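You operate a simulated robot arm through the tools that you are given. There is no shell and no other tool. Be economical: measure what you need, move in short steps, check, and stop when the job is done.

Carry out the task below with a simulated two-armed robot. There is one attempt and no reset: what you move stays moved.

TASK
Take the black cover from the second wall shelf from the bottom and put it on the third wall shelf from the bottom. Then take the red roller and leave it in the steel pot. Then take the brush from the top of the blue cabinet and leave it on the shelf under the cover rail. The order counts.

Only the result counts: the job must be done as asked and must still hold three seconds after the hand-in. Knocking over, shifting, dropping, spilling or breaking anything else fails it. A push-on lid holds only when it is set on centred and level and pressed home; a screw cap is set on level and turned clockwise until tight.

THE ROBOT
Two 7-joint arms with two-finger parallel grippers on one trunk, on a base that drives. Base frame: it is fixed to the floor where the robot stands at the start and does not move with it; the origin is under the middle of the robot, x ahead of it, y to its left, z up. Units: mm, rad, N and s.
The left shoulder is at the start at [70, 130, 1121], the right one opposite. Places, roughly: black cover (10x7x3 cm) [500, 0, 1100]; brush [-2750, 0, 500]; roller [-2500, 250, 500]; shelf under the cover rail (22x129 cm) [-7600, 820, 740]; steel pot [500, 1250, 750]; third wall shelf [500, 700, 1500]. Payload 1.57 kg a hand.
The tool frame of a hand sits at the grasp point between the pads (the TCP): z along the fingers, y along the line on which they close. The tips reach 30 mm beyond it. Largest opening 80 mm; finger width 17, thickness 12; the body of the gripper, 40 by 82 mm, starts 80 mm behind the TCP.
Orientation is that of the tool frame in the base frame, as a unit quaternion [x, y, z, w]. With the fingers straight down and closing along the base's y, the tool's x points along the base's -x, its y along +y and its z along -z.

THE INTERFACE
- The arms move only by the tool servo_tool. It takes "left_deltas", "right_deltas" or both (then of equal length, played together; a hand with none holds still); each is a list that holds one entry, the list of rows, each a list of 7 numbers: the shift along the tool's x, y, z in mm, then the turn, a rotation vector about the tool's x, y, z in rad, then the closure, from 0 (fully open) to 1 (shut). In form: [[[tx, ty, tz, ax, ay, az, hand], ...]]. A call has 1 to 10 rows; each row is the pose to reach, as a shift and turn from the pose commanded when the call began, along the tool's axes at that moment. Each row takes 0.2 s and may step no farther than 50 mm and 0.15 rad from the row before; otherwise, or with a gripper value out of range, the whole call is refused. A pose out of reach is approached as far as the arm can. The call stops where the force on the tool passes 40 N (or 10 N more than at its start, if that is more) or the arm is blocked; 0.2 s more then pass. Each finger travels about 108 mm/s and halts on what it meets, pressing with about 38 N; the grip force reading is that of the motor and also rises with nothing between the fingers. The clock runs only during rows and for 0.2 s after the last one: add rows that repeat a pose to give the fingers time. The reply holds the time, the measured pose of the TCP, the force on the tool along the base axes, the opening and the grip force, in the units named above and with some noise, with the torque about the TCP (base axes, N m) and any sound that the robot's microphone picked up.
- Cameras (640 x 400 px; columns grow to the right, rows downward): "scene" is now at [137.1, 28.3, 1370.2]; the picture's right is [0.29, -0.96, 0.00], its down [-0.35, -0.11, -0.93] and it looks along [0.89, 0.27, -0.37] (base axes); focal length 214 px, centre (320, 200). "left" rides on the left gripper at [72, 7, -122] in its tool frame; the picture's right is [-0.09, 1.00, 0.00], its down [-0.84, -0.08, -0.54] and it looks along [-0.54, -0.05, 0.84] (tool axes); focal length 238 px, centre (320, 200). "right" rides on the right gripper at [72, -7, -122] in its tool frame; the picture's right is [0.09, 1.00, 0.00], its down [-0.84, 0.08, -0.54] and it looks along [-0.54, 0.05, 0.84] (tool axes); focal length 238 px, centre (320, 200). There is no depth. A picture from a camera that has moved, and an enlarged one, comes with that camera's place and axes in the base frame and with its lens.
- camera(camera): a new picture of that camera. The clock stands still meanwhile.
- lift_body(by): slides the trunk up (or, below 0, down) by that many mm; the arms and the scene camera ride with it, the base frame stays. It gives what a move gives, with no picture.
- roll_base(legs): drives the robot by 1 to 6 legs, each [ahead, left, turn to the left] in mm, mm and rad, along the robot's own axes; the way and the turn of a leg run together, so that a leg with both is an arc; at most 1500 mm and 3.142 rad a leg. The arms and the cameras ride along, it lands a little off, and it stops where it bumps. It gives what a move gives.
- aim_head(pan, tilt): turns the head with the scene camera to pan (to the left, within 1.501 rad either way) and tilt (down, from -0.506 to 1.204), counted from straight ahead of the robot. It gives what a move gives.
- enlarge(camera, box): a new picture of the part [left, top, right, bottom] of that camera's present view, enlarged. The clock stands still meanwhile.
- hand_in(): hands the job in; it is judged then, once.

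Work in short steps. Places have to be worked out from the pictures, the camera data and where the tool is seen: move nearer, look again, correct. Check each grasp and each placing, and mend what went wrong. You have 165 turns and 138 pictures in all, those below and enlarged ones among them. Open the grippers and draw the arms clear of the work before you hand the job in, unless the task says otherwise.

The tools are called after "Emit:" as name(argument=value, ...) on one line, values as JSON. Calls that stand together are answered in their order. servo_tool: Moves the arms, as the interface text tells. Its arguments: {"type":"object","properties":{"left_deltas":{"type":"array"},"right_deltas":{"type":"array"}},"required":[]} The other tools are called the same way: lift_body (by) slides the trunk up or down; roll_base (legs) drives the base; aim_head (pan, tilt) turns the head that bears the scene camera; camera (camera) takes a picture; enlarge (camera, box) takes an enlarged picture of a part of a camera's view; hand_in () hands the job in.

At the start:

```text
time_s: 0.0
left_position: [291.6, 307.0, 1000.2]
left_orientation: [0.0, 1.0, 0.0, 0.0]
left_contact_force: [0.2, 0.4, 0.2]
left_ft_torque: [0.02, 0.01, -0.02]
left_gripper_width: 80.0
left_gripper_force: 0.1
right_position: [328.0, 24.2, 999.4]
right_orientation: [0.0, 1.0, 0.001, 0.0]
right_contact_force: [0.2, 0.4, 0.7]
right_ft_torque: [0.01, -0.01, 0.01]
right_gripper_width: 79.8
right_gripper_force: 0.1
trunk travel left (down, up): [-759.0, 181.0]
robot x, y, heading: [1.3, 3.4, 0.0]
head pan, tilt: [0.295, 0.377]
```

scene: 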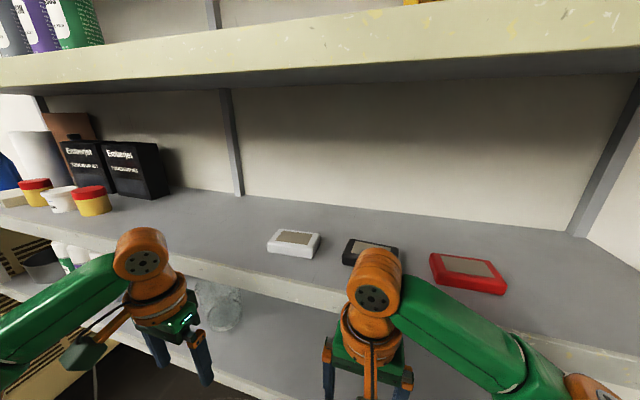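
right: 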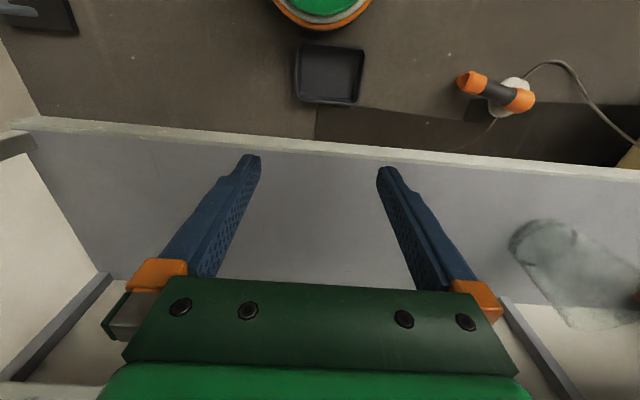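
left: 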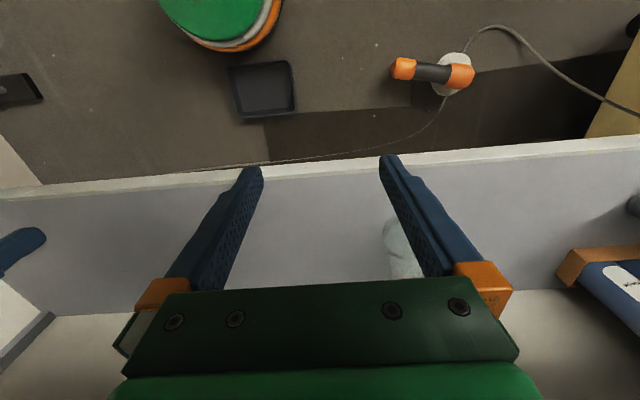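

I look closer at the covers and aim the head up toward the third shelf.

Emit:
enlarge(camera="scene", box=[240, 200, 540, 388])

Emit:
aim_head(pan=0.9, tilt=-0.1)

Emit:
camera(camera="scene")

```text
2.13 times, centred on (390, 294) of scene
camera zoom: at [137.1, 28.3, 1370.2], right [0.29, -0.96, 0.0], down [-0.35, -0.11, -0.93], along [0.89, 0.27, -0.37], focal length 456 px, centre (171, 0)
```

zoom: 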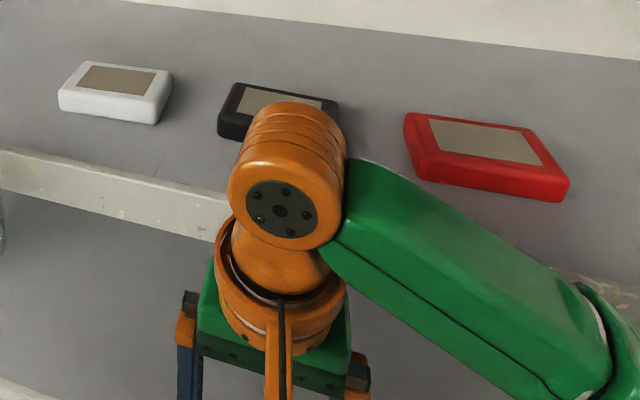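

```text
time_s: 1.0
left_position: [290.6, 308.2, 1000.7]
left_orientation: [0.0, 1.0, 0.0, 0.0]
left_contact_force: [0.6, -0.3, -0.3]
left_ft_torque: [-0.02, 0.01, -0.02]
left_gripper_width: 79.9
left_gripper_force: 0.0
right_position: [327.6, 23.0, 999.1]
right_orientation: [0.001, 1.0, 0.0, -0.001]
right_contact_force: [-0.3, 0.6, 0.9]
right_ft_torque: [0.01, 0.01, 0.03]
right_gripper_width: 80.1
right_gripper_force: 0.0
trunk travel left (down, up): [-759.0, 181.0]
robot x, y, heading: [-1.6, 2.1, -0.006]
head pan, tilt: [0.901, -0.099]
```

```text
133 pictures are left
camera scene: at [102.4, 69.4, 1413.8], right [0.78, -0.62, 0.0], down [0.06, 0.08, -1.0], along [0.62, 0.78, 0.1], focal length 214 px, centre (320, 200)
```

scene: 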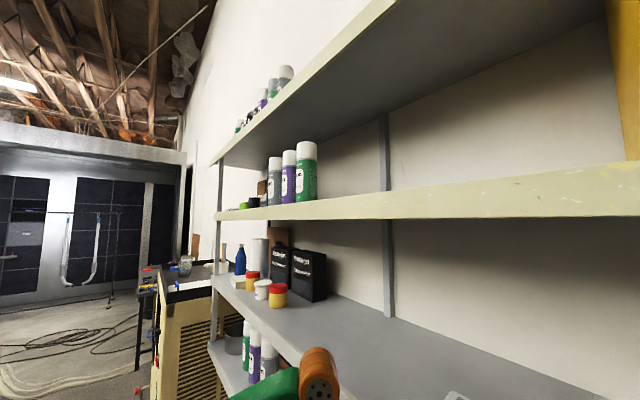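

The covers lie on the second shelf (top about z≈1080), and the third shelf's edge is about z≈1445. I raise the trunk and look at the covers again.

Emit:
lift_body(by=180)

Emit:
aim_head(pan=0.0, tilt=0.8)

Emit:
camera(camera="scene")

Emit:
camera(camera="right")

```text
time_s: 3.0
left_position: [292.1, 308.0, 1179.6]
left_orientation: [0.0, 1.0, 0.0, 0.001]
left_contact_force: [-0.3, -0.2, -1.2]
left_ft_torque: [0.02, -0.03, 0.02]
left_gripper_width: 80.0
left_gripper_force: 0.0
right_position: [326.3, 23.3, 1178.2]
right_orientation: [0.0, 1.0, 0.0, 0.0]
right_contact_force: [0.4, -0.5, 0.1]
right_ft_torque: [0.03, -0.02, -0.01]
right_gripper_width: 79.9
right_gripper_force: 0.1
trunk travel left (down, up): [-939.0, 1.0]
robot x, y, heading: [-3.4, -0.8, 0.01]
head pan, tilt: [0.901, -0.099]
```

```text
time_s: 4.2
left_position: [292.3, 307.7, 1179.4]
left_orientation: [0.001, 1.0, 0.0, 0.0]
left_contact_force: [-0.7, 0.0, -0.8]
left_ft_torque: [0.01, 0.02, -0.01]
left_gripper_width: 80.0
left_gripper_force: 0.0
right_position: [326.4, 23.6, 1180.5]
right_orientation: [-0.001, 1.0, 0.0, -0.001]
right_contact_force: [-0.1, -1.0, 1.0]
right_ft_torque: [0.03, 0.0, 0.01]
right_gripper_width: 80.1
right_gripper_force: 0.1
trunk travel left (down, up): [-939.0, 1.0]
robot x, y, heading: [2.1, -2.2, 0.002]
head pan, tilt: [0.0, 0.799]
```

```text
132 pictures are left
camera scene: at [128.8, 1.4, 1513.1], right [0.0, -1.0, 0.0], down [-0.72, 0.0, -0.7], along [0.7, 0.0, -0.72], focal length 214 px, centre (320, 200)
```

scene: 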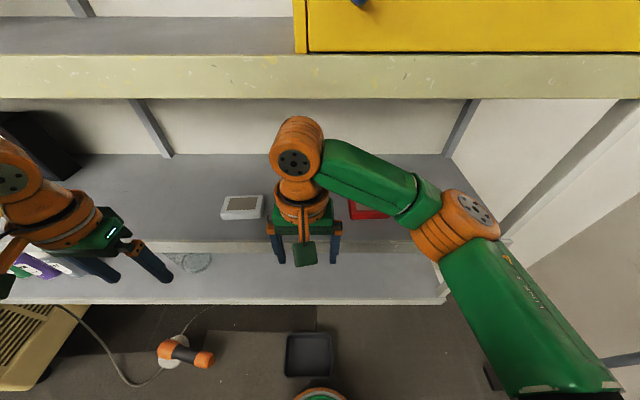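

```text
131 pictures are left
camera right: at [255.2, 16.2, 1301.1], right [-0.09, 1.0, 0.0], down [0.84, 0.08, 0.54], along [0.54, 0.05, -0.84], focal length 238 px, centre (320, 200)
```

right: 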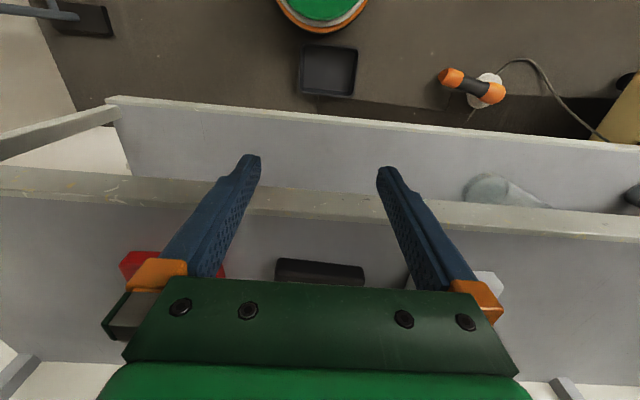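

The second shelf's top is at about z≈1100, and the black cover sits near [507, 37] with its 10 cm side along y, so I must close along x. I turn the right hand about its axis.

Emit:
servo_tool(right_deltas=[[[0, 0, 0, 0, 0, 0.15, 0], [0, 0, 0, 0, 0, 0.3, 0], [0, 0, 0, 0, 0, 0.45, 0], [0, 0, 0, 0, 0, 0.6, 0], [0, 0, 0, 0, 0, 0.75, 0], [0, 0, 0, 0, 0, 0.9, 0], [0, 0, 0, 0, 0, 1.05, 0], [0, 0, 0, 0, 0, 1.2, 0], [0, 0, 0, 0, 0, 1.35, 0], [0, 0, 0, 0, 0, 1.5, 0]]])

Emit:
camera(camera="scene")

Emit:
camera(camera="right")

```text
time_s: 6.4
left_position: [291.4, 308.7, 1180.1]
left_orientation: [0.0, 1.0, 0.001, 0.001]
left_contact_force: [-1.1, 0.1, -0.4]
left_ft_torque: [0.01, 0.01, 0.0]
left_gripper_width: 79.9
left_gripper_force: 0.0
right_position: [327.0, 23.1, 1178.6]
right_orientation: [0.682, 0.731, 0.0, -0.001]
right_contact_force: [0.4, 0.3, 0.0]
right_ft_torque: [0.03, 0.02, 0.01]
right_gripper_width: 80.1
right_gripper_force: 0.0
trunk travel left (down, up): [-939.0, 1.0]
robot x, y, heading: [1.8, -3.8, -0.002]
head pan, tilt: [0.0, 0.799]
```

```text
130 pictures are left
camera scene: at [128.9, 1.3, 1513.0], right [0.0, -1.0, 0.0], down [-0.72, 0.0, -0.7], along [0.7, 0.0, -0.72], focal length 214 px, centre (320, 200)
```

scene: 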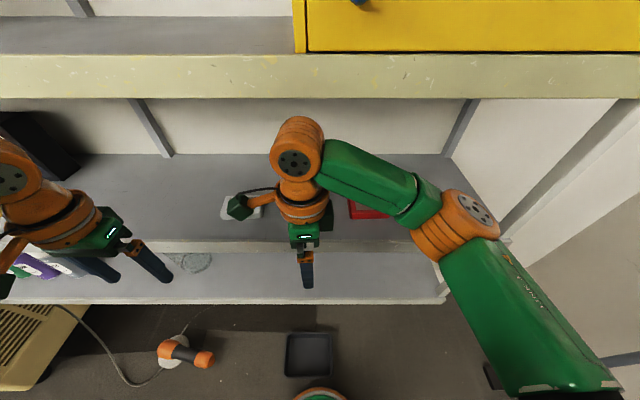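

```text
129 pictures are left
camera right: at [315.4, 93.6, 1300.6], right [0.99, 0.16, 0.0], down [0.13, -0.83, 0.54], along [0.09, -0.54, -0.84], focal length 238 px, centre (320, 200)
```

right: 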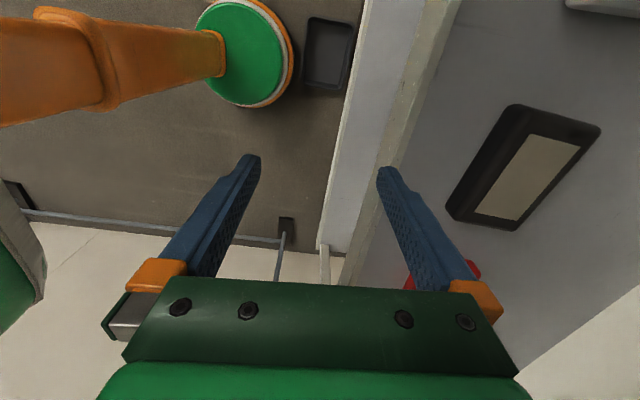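

The cover top now measures about x 455–525, y −15…79, z≈1130. There is little headroom for the wrist, so I finish the yaw and then tilt the hand about 40° (wrist to the right and lower).

Emit:
servo_tool(right_deltas=[[[0, 0, -20, 0, 0, 0.071, 0]]])

Emit:
servo_tool(right_deltas=[[[0, 0, 0, 0, 0.14, 0, 0], [0, 0, 0, 0, 0.28, 0, 0], [0, 0, 0, 0, 0.42, 0, 0], [0, 0, 0, 0, 0.56, 0, 0], [0, 0, 0, 0, 0.7, 0, 0]]])

Emit:
camera(camera="scene")

```text
time_s: 6.8
left_position: [291.6, 308.4, 1180.0]
left_orientation: [0.0, 1.0, 0.0, -0.001]
left_contact_force: [-0.2, -1.0, -0.9]
left_ft_torque: [0.0, 0.01, -0.02]
left_gripper_width: 80.2
left_gripper_force: 0.2
right_position: [331.2, 24.8, 1199.8]
right_orientation: [0.707, 0.707, -0.001, 0.0]
right_contact_force: [-0.1, 0.1, 0.2]
right_ft_torque: [-0.01, 0.0, -0.01]
right_gripper_width: 79.8
right_gripper_force: 0.2
right hand out of reach, approached as far as the arm can: row 1
trunk travel left (down, up): [-939.0, 1.0]
robot x, y, heading: [-2.2, 0.6, 0.0]
head pan, tilt: [0.0, 0.799]
```

```text
time_s: 8.0
left_position: [291.8, 306.3, 1181.5]
left_orientation: [0.0, 1.0, 0.001, 0.0]
left_contact_force: [0.4, 0.5, -0.2]
left_ft_torque: [0.02, -0.01, -0.01]
left_gripper_width: 80.1
left_gripper_force: 0.1
right_position: [333.4, 22.1, 1201.4]
right_orientation: [0.664, 0.664, 0.244, -0.243]
right_contact_force: [0.6, -0.1, 0.4]
right_ft_torque: [0.03, 0.01, 0.0]
right_gripper_width: 79.5
right_gripper_force: 0.0
right hand out of reach, approached as far as the arm can: row 1
trunk travel left (down, up): [-939.0, 1.0]
robot x, y, heading: [-1.5, -0.1, 0.004]
head pan, tilt: [0.0, 0.799]
```

```text
128 pictures are left
camera scene: at [128.9, -0.8, 1513.0], right [0.0, -1.0, 0.0], down [-0.72, 0.0, -0.7], along [0.7, 0.0, -0.72], focal length 214 px, centre (320, 200)
```

scene: 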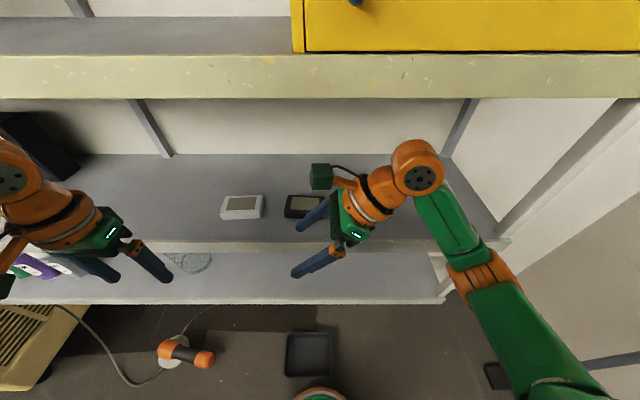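

The tilt worked. I lower slightly and move forward over the cover, keeping the tips above it.

Emit:
servo_tool(right_deltas=[[[-15, 0, 18, 0, 0, 0, 0], [-13, 40, 20, 0, 0, 0, 0], [-11, 80, 22, 0, 0, 0, 0], [-9, 120, 24, 0, 0, 0, 0], [-7, 157, 26, 0, 0, 0, 0]]])

Emit:
camera(camera="scene")

Emit:
camera(camera="right")

```text
time_s: 9.2
left_position: [290.4, 309.8, 1180.0]
left_orientation: [0.0, 1.0, 0.0, 0.0]
left_contact_force: [0.7, 0.0, 0.1]
left_ft_torque: [-0.04, 0.02, -0.04]
left_gripper_width: 79.8
left_gripper_force: 0.1
right_position: [484.0, 35.8, 1173.8]
right_orientation: [0.663, 0.666, 0.244, -0.24]
right_contact_force: [-0.8, -0.1, -0.9]
right_ft_torque: [0.03, 0.01, 0.0]
right_gripper_width: 80.1
right_gripper_force: 0.1
right hand out of reach, approached as far as the arm can: row 5
trunk travel left (down, up): [-939.0, 1.0]
robot x, y, heading: [-2.6, 3.3, -0.004]
head pan, tilt: [0.0, 0.799]
```

```text
127 pictures are left
camera scene: at [129.3, 3.4, 1512.9], right [0.0, -1.0, 0.0], down [-0.72, 0.0, -0.7], along [0.7, 0.0, -0.72], focal length 214 px, centre (320, 200)
```

scene: 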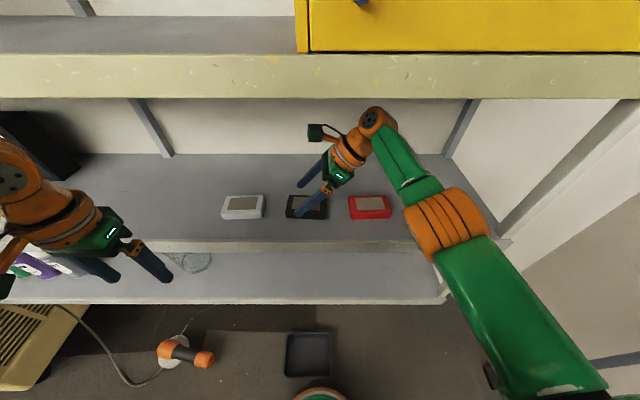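

```text
126 pictures are left
camera right: at [476.4, 12.1, 1313.3], right [1.0, 0.07, 0.07], down [0.08, -0.99, -0.12], along [0.06, 0.13, -0.99], focal length 238 px, centre (320, 200)
```

right: 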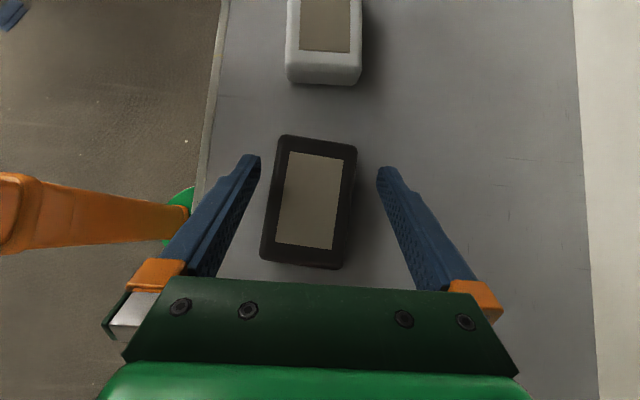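

I see the cover from straight above: centre ≈(481, 35), turned about 0.055 rad clockwise. I match that yaw, shift 3 mm back and descend to z≈1142.

Emit:
servo_tool(right_deltas=[[[0, -3, 0, -0.035, 0, 0.042, 0], [-6.4, -3, 7.6, -0.035, 0, 0.042, 0], [-13, -3, 15.3, -0.035, 0, 0.042, 0], [-20, -3, 24, -0.035, 0, 0.042, 0]]])

Emit:
camera(camera="right")

Emit:
enlarge(camera="scene", box=[240, 100, 440, 225])

```text
time_s: 10.2
left_position: [286.4, 306.8, 1182.8]
left_orientation: [0.0, 1.0, 0.0, 0.002]
left_contact_force: [-0.7, -0.4, 0.1]
left_ft_torque: [-0.04, 0.02, -0.02]
left_gripper_width: 79.9
left_gripper_force: 0.0
right_position: [475.7, 34.4, 1147.6]
right_orientation: [0.68, 0.646, 0.255, -0.233]
right_contact_force: [8.2, -3.7, 36.1]
right_ft_torque: [0.42, 1.1, 0.42]
right_gripper_width: 72.1
right_gripper_force: 0.1
trunk travel left (down, up): [-939.0, 1.0]
robot x, y, heading: [-2.3, 4.0, 0.004]
head pan, tilt: [0.0, 0.799]
```

```text
125 pictures are left
camera right: at [466.9, 9.4, 1287.3], right [1.0, 0.02, 0.07], down [0.02, -0.99, -0.13], along [0.07, 0.13, -0.99], focal length 238 px, centre (320, 200)
```

right: 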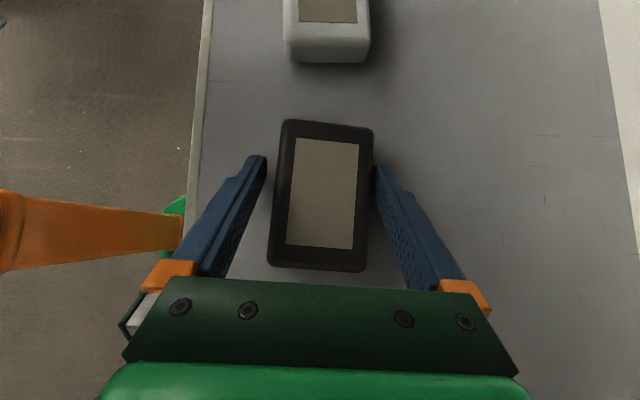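

```text
3.20 times, centred on (340, 162) of scene
camera zoom: at [121.6, 0.2, 1514.5], right [0.0, -1.0, 0.0], down [-0.71, 0.0, -0.7], along [0.7, 0.0, -0.71], focal length 686 px, centre (256, 320)
```

zoom: 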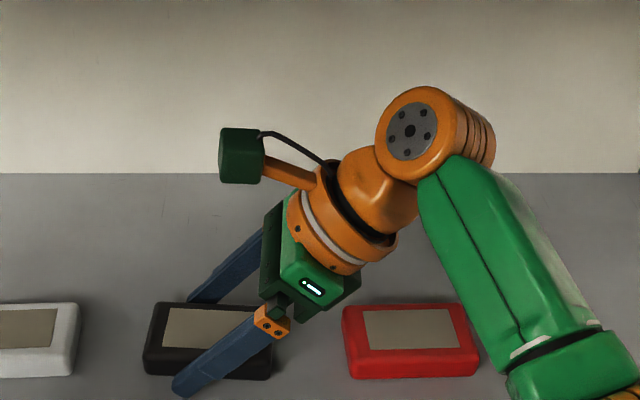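

Something touched at z≈1147 (36 N upward, the front finger pushed in). I back up 15 mm and look again.

Emit:
servo_tool(right_deltas=[[[9.7, 0, -11.5, 0, 0, 0, 0], [12.9, 0, -15.3, 0, 0, 0, 0], [12.9, 0, -15.3, 0, 0, 0, 0]]])

Emit:
enlarge(camera="right", box=[200, 90, 440, 240])

Emit:
enlarge(camera="scene", box=[270, 130, 390, 205])

```text
time_s: 11.0
left_position: [290.6, 306.1, 1179.4]
left_orientation: [0.0, 1.0, 0.001, 0.0]
left_contact_force: [0.1, -0.3, -0.3]
left_ft_torque: [0.02, 0.01, 0.04]
left_gripper_width: 80.0
left_gripper_force: 0.0
right_position: [480.2, 33.0, 1163.1]
right_orientation: [0.682, 0.647, 0.248, -0.236]
right_contact_force: [-0.1, -0.6, -0.2]
right_ft_torque: [-0.03, 0.0, 0.0]
right_gripper_width: 79.9
right_gripper_force: 0.0
trunk travel left (down, up): [-939.0, 1.0]
robot x, y, heading: [-1.1, 1.6, -0.001]
head pan, tilt: [0.0, 0.799]
```

```text
2.67 times, centred on (320, 165) of right
camera zoom: at [472.0, 10.9, 1301.9], right [1.0, 0.02, 0.06], down [0.02, -0.99, -0.12], along [0.06, 0.12, -0.99], focal length 636 px, centre (320, 293)
```

zoom: 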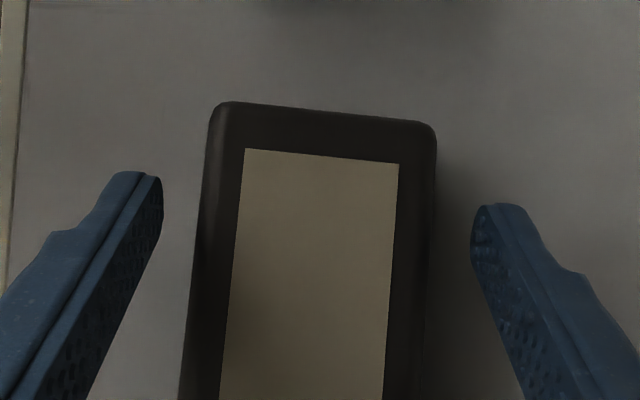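

```text
5.33 times, centred on (330, 168) of scene
camera zoom: at [127.7, 1.5, 1513.0], right [0.0, -1.0, 0.0], down [-0.72, 0.0, -0.7], along [0.7, 0.0, -0.72], focal length 1144 px, centre (267, 373)
```

zoom: 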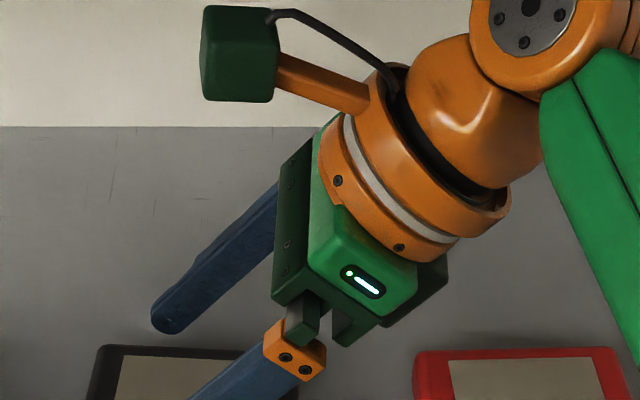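

Stereo on the label puts the cover top at z≈1147, so the shelf is at about 1118 and the earlier contact was the fingertips on the shelf. I descend to 1151 and close.

Emit:
servo_tool(right_deltas=[[[-5, 0, 6, 0, 0, 0, 0], [-7.4, 0, 8.8, 0, 0, 0, 0], [-7.4, 0, 8.8, 0, 0, 0, 0.3], [-7.4, 0, 8.8, 0, 0, 0, 0.7], [-7.4, 0, 8.8, 0, 0, 0, 1], [-7.4, 0, 8.8, 0, 0, 0, 1]]])

Emit:
camera(camera="right")

```text
time_s: 12.4
left_position: [291.3, 308.0, 1179.5]
left_orientation: [0.001, 1.0, 0.0, -0.001]
left_contact_force: [0.0, 0.2, 0.8]
left_ft_torque: [-0.01, 0.04, 0.0]
left_gripper_width: 80.1
left_gripper_force: 0.0
right_position: [480.0, 34.7, 1153.4]
right_orientation: [0.682, 0.646, 0.25, -0.235]
right_contact_force: [0.0, -1.6, 1.8]
right_ft_torque: [0.07, -0.08, -0.12]
right_gripper_width: 61.5
right_gripper_force: 38.3
trunk travel left (down, up): [-939.0, 1.0]
robot x, y, heading: [1.7, 1.8, 0.002]
head pan, tilt: [0.0, 0.799]
```

```text
121 pictures are left
camera right: at [472.3, 10.7, 1291.3], right [1.0, 0.02, 0.06], down [0.02, -0.99, -0.12], along [0.06, 0.13, -0.99], focal length 238 px, centre (320, 200)
```

right: 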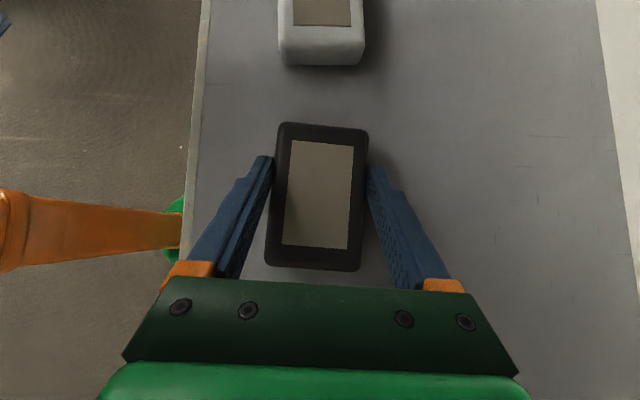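

The cover is held (61.5 mm). I lift it 28 mm and draw it back out of the shelf.

Emit:
servo_tool(right_deltas=[[[9, 0, -11, 0, 0, 0, 1], [18, 0, -21.5, 0, 0, 0, 1], [18, -30, -21.5, 0, 0, 0, 1], [18, -65, -21.5, 0, 0, 0, 1], [18, -100, -21.5, 0, 0, 0, 1], [18, -140, -21.5, 0, 0, 0, 1], [18, -180, -21.5, 0, 0, 0, 1]]])

Emit:
camera(camera="scene")

```text
time_s: 14.0
left_position: [291.4, 308.2, 1181.0]
left_orientation: [0.0, 1.0, 0.0, 0.0]
left_contact_force: [0.4, -0.3, -0.6]
left_ft_torque: [0.02, -0.03, 0.0]
left_gripper_width: 79.9
left_gripper_force: 0.0
right_position: [299.3, 44.3, 1178.2]
right_orientation: [0.682, 0.645, 0.25, -0.236]
right_contact_force: [-0.2, 0.0, -1.9]
right_ft_torque: [0.0, 0.0, -0.04]
right_gripper_width: 61.4
right_gripper_force: 38.0
trunk travel left (down, up): [-939.0, 1.0]
robot x, y, heading: [-1.4, -1.4, -0.002]
head pan, tilt: [0.0, 0.799]
```

```text
120 pictures are left
camera scene: at [127.4, 1.2, 1513.1], right [0.0, -1.0, 0.0], down [-0.72, 0.0, -0.7], along [0.7, 0.0, -0.72], focal length 214 px, centre (320, 200)
```

scene: 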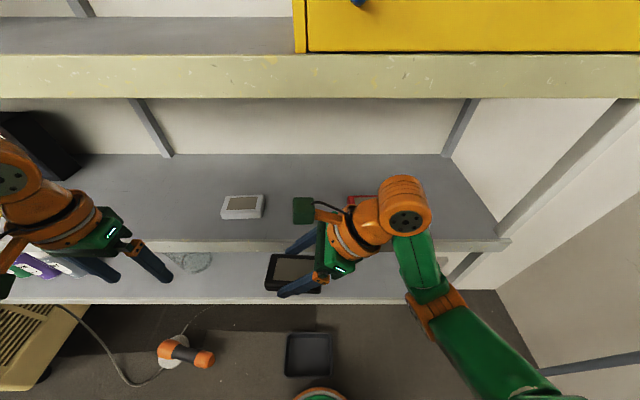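

Still gripped. I now yaw the hand 90° clockwise so the fingers point forward and down, shifting slightly forward and right to stay clear of the trunk.

Emit:
servo_tool(right_deltas=[[[-5, 4, -4, -0.0966, 0, 0.1147, 1], [-10, 8, -8, -0.193, 0, 0.229, 1], [-15, 12, -12, -0.29, 0, 0.344, 1], [-20, 16, -16, -0.386, 0, 0.459, 1], [-25, 20, -20, -0.483, 0, 0.574, 1], [-30, 25, -25, -0.58, 0, 0.688, 1], [-35, 30, -29, -0.676, 0, 0.803, 1], [-40, 35, -33, -0.773, 0, 0.918, 1], [-45, 40, -37, -0.869, 0, 1.032, 1], [-46, 45, -38, -0.966, 0, 1.147, 1]]])

Emit:
camera(camera="scene")

```text
time_s: 15.2
left_position: [277.7, 311.7, 1182.3]
left_orientation: [-0.002, 1.0, -0.002, 0.006]
left_contact_force: [-0.4, 0.2, -0.1]
left_ft_torque: [0.04, 0.08, -0.03]
left_gripper_width: 80.1
left_gripper_force: 0.1
right_position: [333.3, 30.4, 1127.5]
right_orientation: [0.856, 0.385, 0.321, -0.126]
right_contact_force: [-29.1, 18.7, 12.6]
right_ft_torque: [0.73, -0.09, 1.5]
right_gripper_width: 62.0
right_gripper_force: 38.0
right hand out of reach, approached as far as the arm can: row 1, 2, 3, 4, 5
trunk travel left (down, up): [-939.0, 1.0]
robot x, y, heading: [-0.2, 2.8, 0.006]
head pan, tilt: [0.0, 0.799]
stopped in row 5 (right hand): the force on the tool passed its limit at 67 N (the readings are from after the stop); the commanded pose is now the measured one
```

```text
119 pictures are left
camera scene: at [111.6, 6.1, 1514.5], right [0.0, -1.0, 0.0], down [-0.71, 0.0, -0.71], along [0.71, 0.0, -0.71], focal length 214 px, centre (320, 200)
```

scene: 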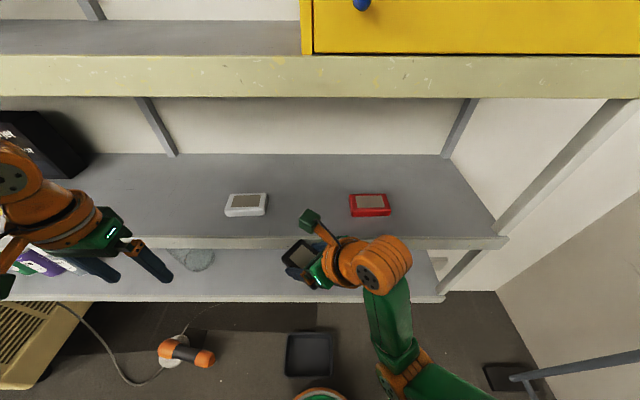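

The arm folded too close to the shoulder, sagged, and the cover touched the shelf front. It is still gripped; I move back and left away from the shoulder, then up.

Emit:
servo_tool(right_deltas=[[[1.6, -28, 0, 0, 0, 0, 1], [21.8, -51.8, 16.4, 0, 0, 0, 1], [42, -75, 32.6, 0, 0, 0, 1], [58, -74.5, 13.5, 0, 0, 0, 1], [74.4, -73.7, -5.5, 0, 0, 0, 1], [106, -72, -40, 0, 0, 0, 1]]])

Emit:
camera(camera="right")

Emit:
camera(camera="scene")

```text
time_s: 15.7
left_position: [271.1, 311.4, 1183.9]
left_orientation: [-0.002, 1.0, -0.002, 0.008]
left_contact_force: [0.2, 0.4, -0.2]
left_ft_torque: [0.03, -0.01, -0.02]
left_gripper_width: 79.9
left_gripper_force: 0.2
right_position: [331.7, 31.0, 1130.6]
right_orientation: [0.853, 0.39, 0.34, -0.07]
right_contact_force: [-34.1, 7.5, -0.5]
right_ft_torque: [0.2, 0.82, 0.75]
right_gripper_width: 61.5
right_gripper_force: 38.6
right hand out of reach, approached as far as the arm can: row 1
trunk travel left (down, up): [-939.0, 1.0]
robot x, y, heading: [2.5, 0.6, 0.004]
head pan, tilt: [0.0, 0.799]
stopped in row 2 (right hand): the force on the tool passed its limit at 61 N (the readings are from after the stop); the commanded pose is now the measured one
```

```text
118 pictures are left
camera right: at [295.7, 32.1, 1266.5], right [0.75, -0.63, 0.21], down [-0.62, -0.78, -0.11], along [0.23, -0.04, -0.97], focal length 238 px, centre (320, 200)
```

right: 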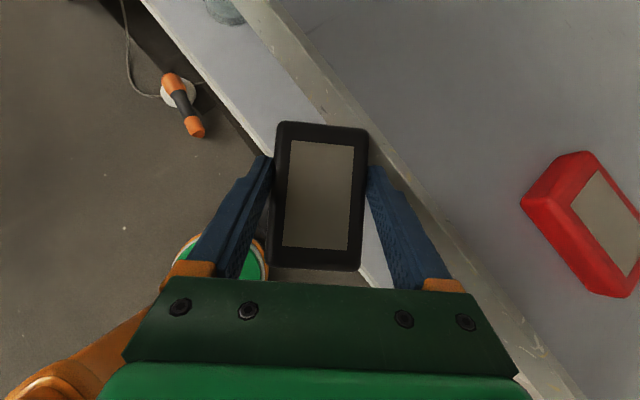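

```text
117 pictures are left
camera scene: at [105.3, 5.5, 1514.8], right [0.0, -1.0, 0.0], down [-0.71, 0.0, -0.71], along [0.71, 0.0, -0.71], focal length 214 px, centre (320, 200)
```

scene: 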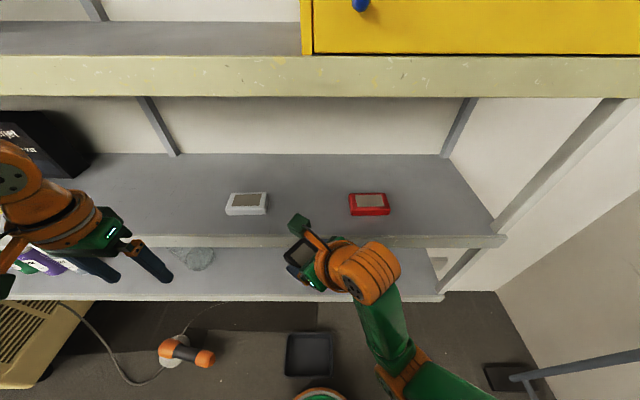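

The arm is folded at its limit and presses on the shelf edge, leaning the robot back. I drive the base 150 mm back to free the cover.

Emit:
roll_base(legs=[[-150, 0, 0]])

Emit:
camera(camera="scene")

```text
time_s: 17.0
left_position: [148.0, 306.8, 1178.7]
left_orientation: [0.003, 1.0, 0.0, -0.001]
left_contact_force: [1.5, 0.1, 0.6]
left_ft_torque: [0.05, 0.0, 0.0]
left_gripper_width: 80.0
left_gripper_force: 0.0
right_position: [205.5, 23.6, 1123.6]
right_orientation: [0.858, 0.382, 0.335, -0.072]
right_contact_force: [0.0, -0.6, -2.7]
right_ft_torque: [0.0, 0.02, -0.01]
right_gripper_width: 61.6
right_gripper_force: 38.2
trunk travel left (down, up): [-939.0, 1.0]
robot x, y, heading: [-146.5, 2.0, -0.008]
head pan, tilt: [0.0, 0.799]
```

```text
116 pictures are left
camera scene: at [-14.7, 1.2, 1512.5], right [-0.01, -1.0, 0.0], down [-0.72, 0.0, -0.69], along [0.69, 0.0, -0.72], focal length 214 px, centre (320, 200)
```

scene: 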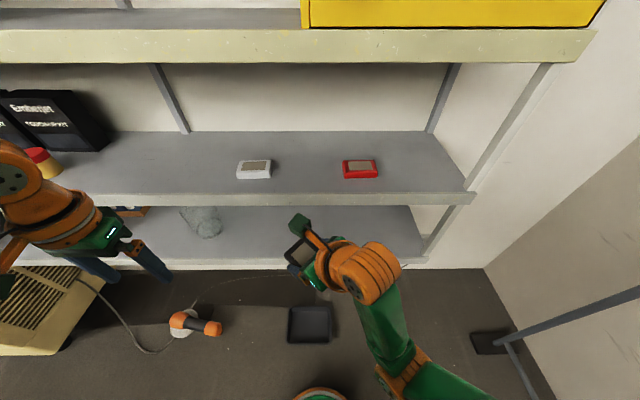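

Free again, still gripped. I move the hand forward, left and up, away from the folded posture.

Emit:
servo_tool(right_deltas=[[[28, 9.5, 25, 0, 0, 0, 1], [56.5, 19, 50, 0, 0, 0, 1], [84.8, 28.6, 74.8, 0, 0, 0, 1], [116, 35, 37, 0, 0, 0, 1], [148, 42, -1, 0, 0, 0, 1], [179, 48.4, -40, 0, 0, 0, 1]]])

```text
refused: row 5 steps farther than a row can; nothing moved
```

The step was a hair over 50 mm; I use finer steps.

Emit:
servo_tool(right_deltas=[[[28, 9.5, 25, 0, 0, 0, 1], [56.5, 19, 50, 0, 0, 0, 1], [84.8, 28.6, 74.8, 0, 0, 0, 1], [108, 33, 46, 0, 0, 0, 1], [132, 38, 17.5, 0, 0, 0, 1], [156, 43, -11, 0, 0, 0, 1], [179, 48.4, -40, 0, 0, 0, 1]]])

```text
time_s: 17.6
left_position: [150.0, 307.8, 1179.0]
left_orientation: [0.002, 1.0, 0.0, -0.002]
left_contact_force: [0.0, 0.3, 0.3]
left_ft_torque: [0.02, 0.04, -0.01]
left_gripper_width: 80.1
left_gripper_force: 0.0
right_position: [272.4, -1.7, 1089.0]
right_orientation: [0.875, 0.376, 0.305, 0.009]
right_contact_force: [0.3, -0.3, -2.1]
right_ft_torque: [0.04, 0.03, 0.02]
right_gripper_width: 61.5
right_gripper_force: 37.4
trunk travel left (down, up): [-939.0, 1.0]
robot x, y, heading: [-146.4, 4.4, -0.01]
head pan, tilt: [0.0, 0.799]
stopped in row 2 (right hand): the arm was blocked; the commanded pose is now the measured one
```

The arm was blocked and sank; I look at its posture.

Emit:
camera(camera="scene")

Emit:
camera(camera="left")

```text
115 pictures are left
camera scene: at [-13.5, 0.9, 1512.3], right [-0.01, -1.0, 0.0], down [-0.72, 0.0, -0.69], along [0.69, 0.0, -0.72], focal length 214 px, centre (320, 200)
```

scene: 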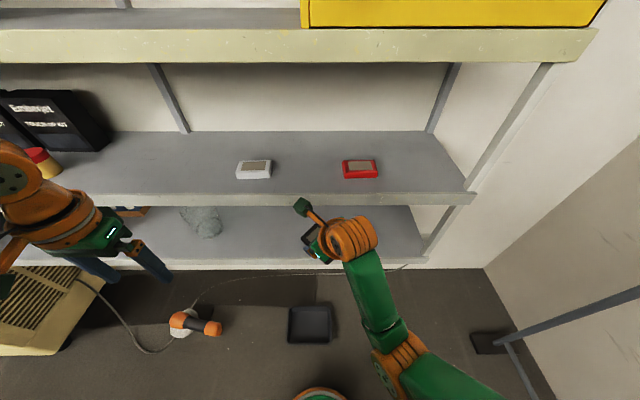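

```text
114 pictures are left
camera left: at [78.8, 313.1, 1300.1], right [0.1, 1.0, 0.0], down [0.84, -0.08, 0.54], along [0.54, -0.05, -0.84], focal length 238 px, centre (320, 200)
```

left: 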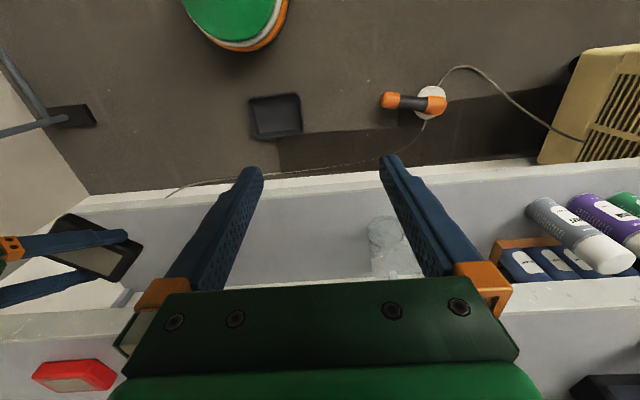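

The hand was rolled the "long way" round, so forward-pointing isn't reachable with this grasp. I return to the left-pointing tilt that works, higher up; then I'll set the cover back on shelf 2 and regrasp with the hand flipped.

Emit:
servo_tool(right_deltas=[[[14, 0, -13.4, 0.108, 0.036, -0.08, 1], [28, 0, -27, 0.216, 0.072, -0.161, 1], [42, 0, -40, 0.324, 0.108, -0.241, 1], [56, -1, -54, 0.433, 0.145, -0.321, 1], [70, -1, -67, 0.541, 0.181, -0.402, 1], [84, -1.8, -80.7, 0.649, 0.217, -0.482, 1], [84, -1.8, -80.7, 0.649, 0.217, -0.482, 1]]])

Emit:
camera(camera="scene")

```text
time_s: 19.2
left_position: [144.1, 307.9, 1180.5]
left_orientation: [0.003, 1.0, 0.0, -0.001]
left_contact_force: [0.3, 0.5, 0.4]
left_ft_torque: [0.01, 0.03, 0.03]
left_gripper_width: 80.2
left_gripper_force: 0.0
right_position: [265.9, 38.9, 1200.3]
right_orientation: [0.68, 0.646, 0.252, -0.236]
right_contact_force: [0.7, -0.8, -2.6]
right_ft_torque: [-0.01, 0.02, 0.0]
right_gripper_width: 61.7
right_gripper_force: 38.3
trunk travel left (down, up): [-939.0, 1.0]
robot x, y, heading: [-151.6, 2.6, -0.008]
head pan, tilt: [0.0, 0.799]
```

```text
113 pictures are left
camera scene: at [-19.5, 1.0, 1512.9], right [-0.01, -1.0, 0.0], down [-0.72, 0.0, -0.7], along [0.7, 0.0, -0.72], focal length 214 px, centre (320, 200)
```

scene: 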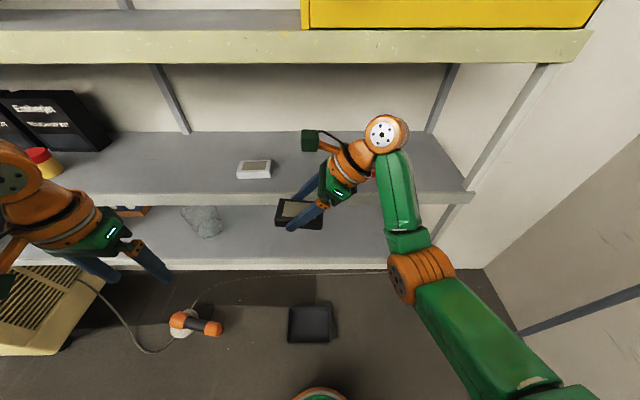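

The original grasp works left-pointing. I test whether this posture can reach the third-shelf height in free space, staying near the robot.

Emit:
servo_tool(right_deltas=[[[22.9, -13.1, -32.2, 0, 0, 0, 1], [45.8, -26.2, -64.4, 0, 0, 0, 1], [68.7, -39.3, -96.6, 0, 0, 0, 1], [91.6, -52.4, -128.8, 0, 0, 0, 1], [114.5, -65.5, -161, 0, 0, 0, 1], [137.4, -78.6, -193.2, 0, 0, 0, 1], [160.3, -91.7, -225.4, 0, 0, 0, 1], [183, -105, -257.6, 0, 0, 0, 1], [183, -105, -257.6, 0, 0, 0, 1]]])

Emit:
camera(camera="scene")

```text
time_s: 21.2
left_position: [145.6, 305.8, 1179.8]
left_orientation: [0.003, 1.0, 0.0, -0.001]
left_contact_force: [-0.6, -0.7, 0.4]
left_ft_torque: [0.01, 0.02, -0.02]
left_gripper_width: 80.1
left_gripper_force: 0.0
right_position: [160.5, 19.2, 1488.7]
right_orientation: [0.681, 0.646, 0.253, -0.236]
right_contact_force: [0.2, 0.4, -2.5]
right_ft_torque: [0.0, 0.01, 0.01]
right_gripper_width: 61.3
right_gripper_force: 38.3
right hand out of reach, approached as far as the arm can: row 8, 9
trunk travel left (down, up): [-939.0, 1.0]
robot x, y, heading: [-147.6, 1.3, -0.005]
head pan, tilt: [0.0, 0.799]
```

```text
112 pictures are left
camera scene: at [-17.7, 0.2, 1512.8], right [-0.01, -1.0, 0.0], down [-0.72, 0.0, -0.7], along [0.7, 0.0, -0.72], focal length 214 px, centre (320, 200)
```

scene: 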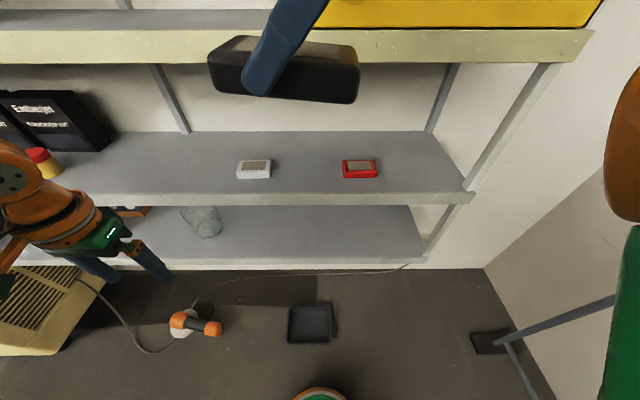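

It reaches z≈1489 at this distance (shelf 3 top ≈1457; I need ≈1510). Slightly closer in will give that, so I'll carry the cover over the shelf by driving. First I tuck the left arm back and raise the right hand.

Emit:
servo_tool(right_deltas=[[[4, -9, -5, 0, 0, 0, 1], [8, -18, -10, 0, 0, 0, 1], [12, -30, -16, 0, 0, 0, 1], [16, -36, -22, 0, 0, 0, 1]]], left_deltas=[[[36, 6, 0, 0, 0, 0, 0], [72, 12, 0, 0, 0, 0, 0], [108, 18, 0, 0, 0, 0, 0], [145, 25, 0, 0, 0, 0, 0]]])

Emit:
aim_head(pan=0.7, tilt=0.7)

Emit:
camera(camera="scene")

```text
time_s: 22.2
left_position: [-2.4, 330.4, 1180.1]
left_orientation: [0.004, 1.0, 0.0, 0.0]
left_contact_force: [-1.4, 0.1, 0.2]
left_ft_torque: [0.01, -0.02, 0.02]
left_gripper_width: 79.9
left_gripper_force: 0.1
right_position: [125.6, 18.0, 1509.2]
right_orientation: [0.681, 0.645, 0.255, -0.235]
right_contact_force: [-0.4, 0.3, -1.9]
right_ft_torque: [0.0, -0.01, 0.03]
right_gripper_width: 61.3
right_gripper_force: 38.0
right hand out of reach, approached as far as the arm can: row 4
trunk travel left (down, up): [-939.0, 1.0]
robot x, y, heading: [-150.7, -1.6, -0.005]
head pan, tilt: [0.0, 0.799]
```

```text
time_s: 23.2
left_position: [0.2, 331.2, 1180.6]
left_orientation: [0.002, 1.0, 0.0, 0.0]
left_contact_force: [0.5, 0.7, -0.5]
left_ft_torque: [0.01, -0.01, -0.01]
left_gripper_width: 80.0
left_gripper_force: 0.1
right_position: [129.7, 18.7, 1507.8]
right_orientation: [0.681, 0.645, 0.253, -0.236]
right_contact_force: [-0.4, 0.3, -3.1]
right_ft_torque: [-0.02, 0.03, -0.05]
right_gripper_width: 61.4
right_gripper_force: 37.8
trunk travel left (down, up): [-939.0, 1.0]
robot x, y, heading: [-151.7, 0.5, -0.006]
head pan, tilt: [0.7, 0.7]
```

```text
111 pictures are left
camera scene: at [-34.5, 55.9, 1521.1], right [0.64, -0.77, 0.0], down [-0.5, -0.41, -0.76], along [0.59, 0.49, -0.64], focal length 214 px, centre (320, 200)
```

scene: 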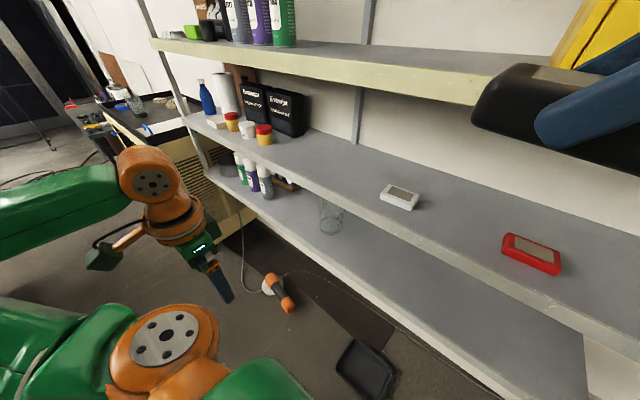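

The floor to the left is clear (tray y<200, lamp y≈800). I drive left 430 mm.

Emit:
roll_base(legs=[[0, 430, 0]])

Emit:
aim_head(pan=0.0, tilt=0.5)

Emit:
camera(camera="scene")

```text
time_s: 25.9
left_position: [-0.2, 764.1, 1180.8]
left_orientation: [0.001, 1.0, 0.001, 0.0]
left_contact_force: [-0.9, -0.8, -0.7]
left_ft_torque: [0.0, 0.0, 0.02]
left_gripper_width: 80.0
left_gripper_force: 0.1
right_position: [130.2, 449.8, 1508.3]
right_orientation: [0.679, 0.647, 0.253, -0.237]
right_contact_force: [0.2, -0.1, -2.0]
right_ft_torque: [0.0, -0.01, 0.0]
right_gripper_width: 61.3
right_gripper_force: 37.7
trunk travel left (down, up): [-939.0, 1.0]
robot x, y, heading: [-147.8, 432.8, -0.003]
head pan, tilt: [0.7, 0.7]
```

```text
time_s: 27.0
left_position: [0.7, 766.6, 1180.5]
left_orientation: [0.001, 1.0, 0.0, 0.0]
left_contact_force: [0.4, 0.4, -0.5]
left_ft_torque: [-0.01, -0.03, -0.02]
left_gripper_width: 79.7
left_gripper_force: 0.1
right_position: [129.6, 454.6, 1507.7]
right_orientation: [0.68, 0.647, 0.252, -0.236]
right_contact_force: [0.2, -0.7, -3.1]
right_ft_torque: [0.02, -0.03, 0.0]
right_gripper_width: 61.7
right_gripper_force: 37.4
trunk travel left (down, up): [-939.0, 1.0]
robot x, y, heading: [-147.9, 434.1, -0.006]
head pan, tilt: [0.0, 0.499]
```

```text
110 pictures are left
camera scene: at [-7.8, 436.7, 1538.9], right [0.0, -1.0, 0.0], down [-0.48, 0.0, -0.88], along [0.88, 0.0, -0.48], focal length 214 px, centre (320, 200)
```

scene: 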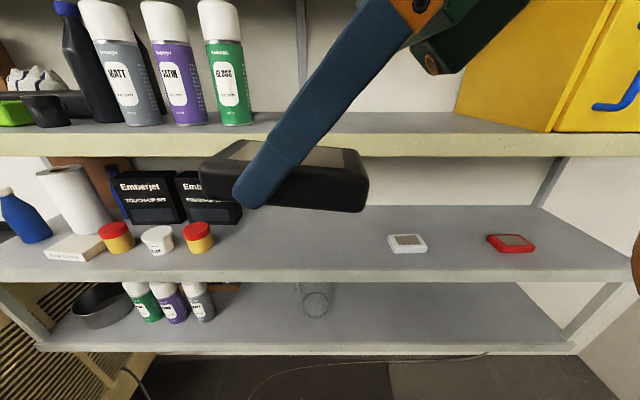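

The third shelf is free around y≈450 (cans at y≥610, bin at y≤130), and the steel pot is on the bottom shelf at left. I drive forward in two parts, checking midway.

Emit:
roll_base(legs=[[220, 0, 0]])

Emit:
camera(camera="scene")

Emit:
camera(camera="left")

```text
time_s: 28.7
left_position: [216.8, 765.9, 1179.5]
left_orientation: [0.001, 1.0, 0.0, 0.002]
left_contact_force: [-0.3, 0.3, 0.9]
left_ft_torque: [-0.01, -0.05, 0.0]
left_gripper_width: 79.9
left_gripper_force: 0.0
right_position: [344.8, 453.6, 1508.9]
right_orientation: [0.679, 0.648, 0.254, -0.235]
right_contact_force: [-1.1, -1.1, -2.8]
right_ft_torque: [-0.03, 0.0, -0.07]
right_gripper_width: 61.4
right_gripper_force: 38.0
trunk travel left (down, up): [-939.0, 1.0]
robot x, y, heading: [74.5, 434.8, -0.001]
head pan, tilt: [0.0, 0.499]
```

```text
109 pictures are left
camera scene: at [207.5, 435.6, 1539.5], right [0.0, -1.0, 0.0], down [-0.48, 0.0, -0.88], along [0.88, 0.0, -0.48], focal length 214 px, centre (320, 200)
```

scene: 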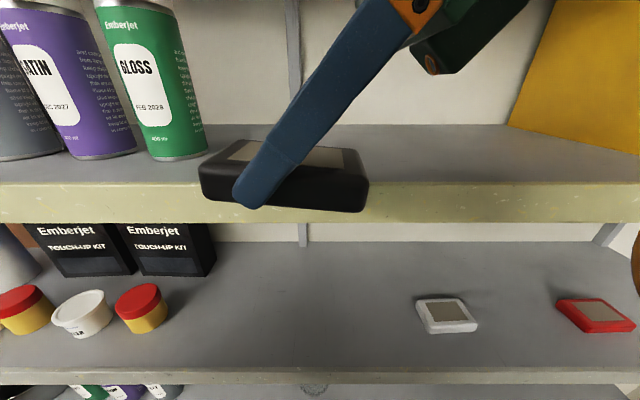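

```text
108 pictures are left
camera left: at [145.5, 773.1, 1301.4], right [0.09, 1.0, 0.0], down [0.83, -0.08, 0.55], along [0.54, -0.05, -0.84], focal length 238 px, centre (320, 200)
```

left: 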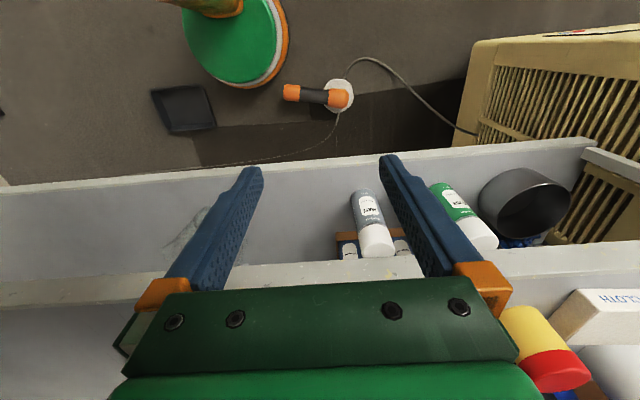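

The cover is above shelf level and the base has about 40 mm to the lamp and 70 to the tray. I drive the last 100 mm, drifting 15 mm right.

Emit:
roll_base(legs=[[100, -15, 0]])

Emit:
camera(camera="scene")

Emit:
camera(camera="right")

```text
time_s: 29.9
left_position: [312.6, 753.1, 1179.8]
left_orientation: [-0.001, 1.0, 0.001, 0.0]
left_contact_force: [0.8, -0.4, -0.1]
left_ft_torque: [0.03, 0.02, -0.02]
left_gripper_width: 80.0
left_gripper_force: 0.2
right_position: [441.8, 440.1, 1508.1]
right_orientation: [0.679, 0.648, 0.252, -0.235]
right_contact_force: [0.6, -0.8, -2.5]
right_ft_torque: [0.0, -0.02, 0.03]
right_gripper_width: 61.5
right_gripper_force: 37.8
trunk travel left (down, up): [-939.0, 1.0]
robot x, y, heading: [169.9, 420.6, 0.002]
head pan, tilt: [0.0, 0.499]
stopped in leg 1: the robot was blocked; the commanded pose is now the measured one
```

```text
107 pictures are left
camera scene: at [304.9, 422.2, 1539.0], right [0.0, -1.0, 0.0], down [-0.48, 0.0, -0.88], along [0.88, 0.0, -0.48], focal length 214 px, centre (320, 200)
```

scene: 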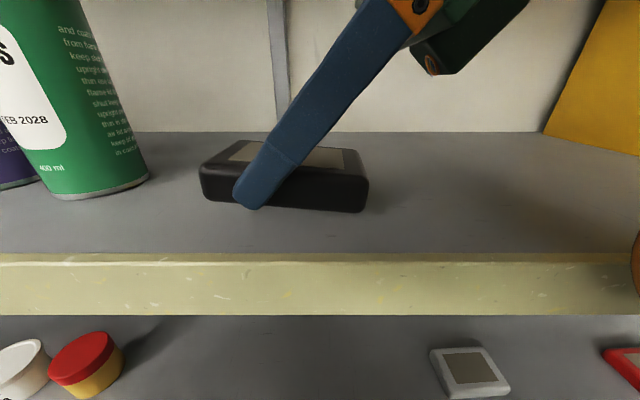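

```text
106 pictures are left
camera right: at [433.3, 415.7, 1647.0], right [1.0, 0.02, 0.07], down [0.03, -0.99, -0.13], along [0.06, 0.13, -0.99], focal length 238 px, centre (320, 200)
```

right: 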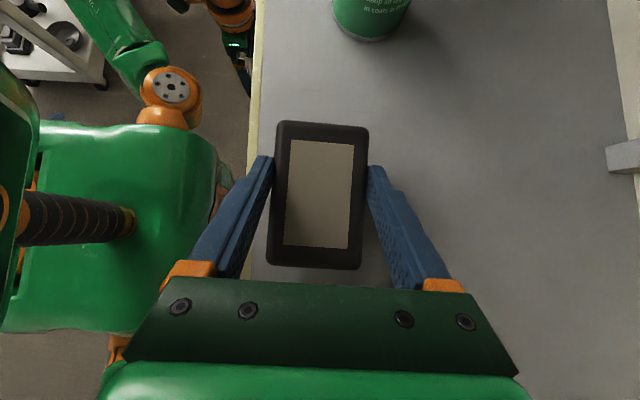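

The trunk just touched the shelf front; the cover is over shelf 3, inset about 13 mm. I lower it with the arm.

Emit:
servo_tool(right_deltas=[[[-3, 1, 3.6, 0, 0, 0, 1], [-6, 2, 7, 0, 0, 0, 1], [-9, 3, 10.7, 0, 0, 0, 1]]])

Emit:
enlarge(camera="scene", box=[160, 110, 420, 272])

```text
time_s: 30.7
left_position: [312.7, 752.2, 1181.2]
left_orientation: [0.001, 1.0, 0.0, 0.001]
left_contact_force: [0.1, 0.1, 0.4]
left_ft_torque: [0.01, 0.03, -0.03]
left_gripper_width: 79.7
left_gripper_force: 0.1
right_position: [443.4, 438.3, 1495.6]
right_orientation: [0.679, 0.647, 0.254, -0.236]
right_contact_force: [-0.6, -0.7, 14.5]
right_ft_torque: [-0.77, 0.57, -0.02]
right_gripper_width: 61.5
right_gripper_force: 37.7
trunk travel left (down, up): [-939.0, 1.0]
robot x, y, heading: [167.4, 420.3, 0.001]
head pan, tilt: [0.0, 0.499]
```

```text
2.46 times, centred on (290, 191) of scene
camera zoom: at [303.2, 422.1, 1539.7], right [0.0, -1.0, 0.0], down [-0.48, 0.0, -0.88], along [0.88, 0.0, -0.48], focal length 528 px, centre (394, 222)
```

zoom: 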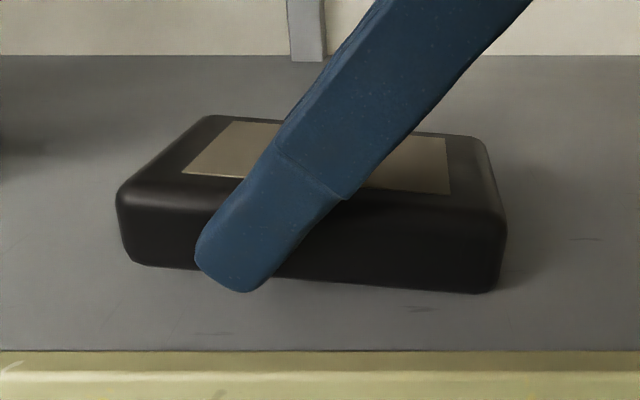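

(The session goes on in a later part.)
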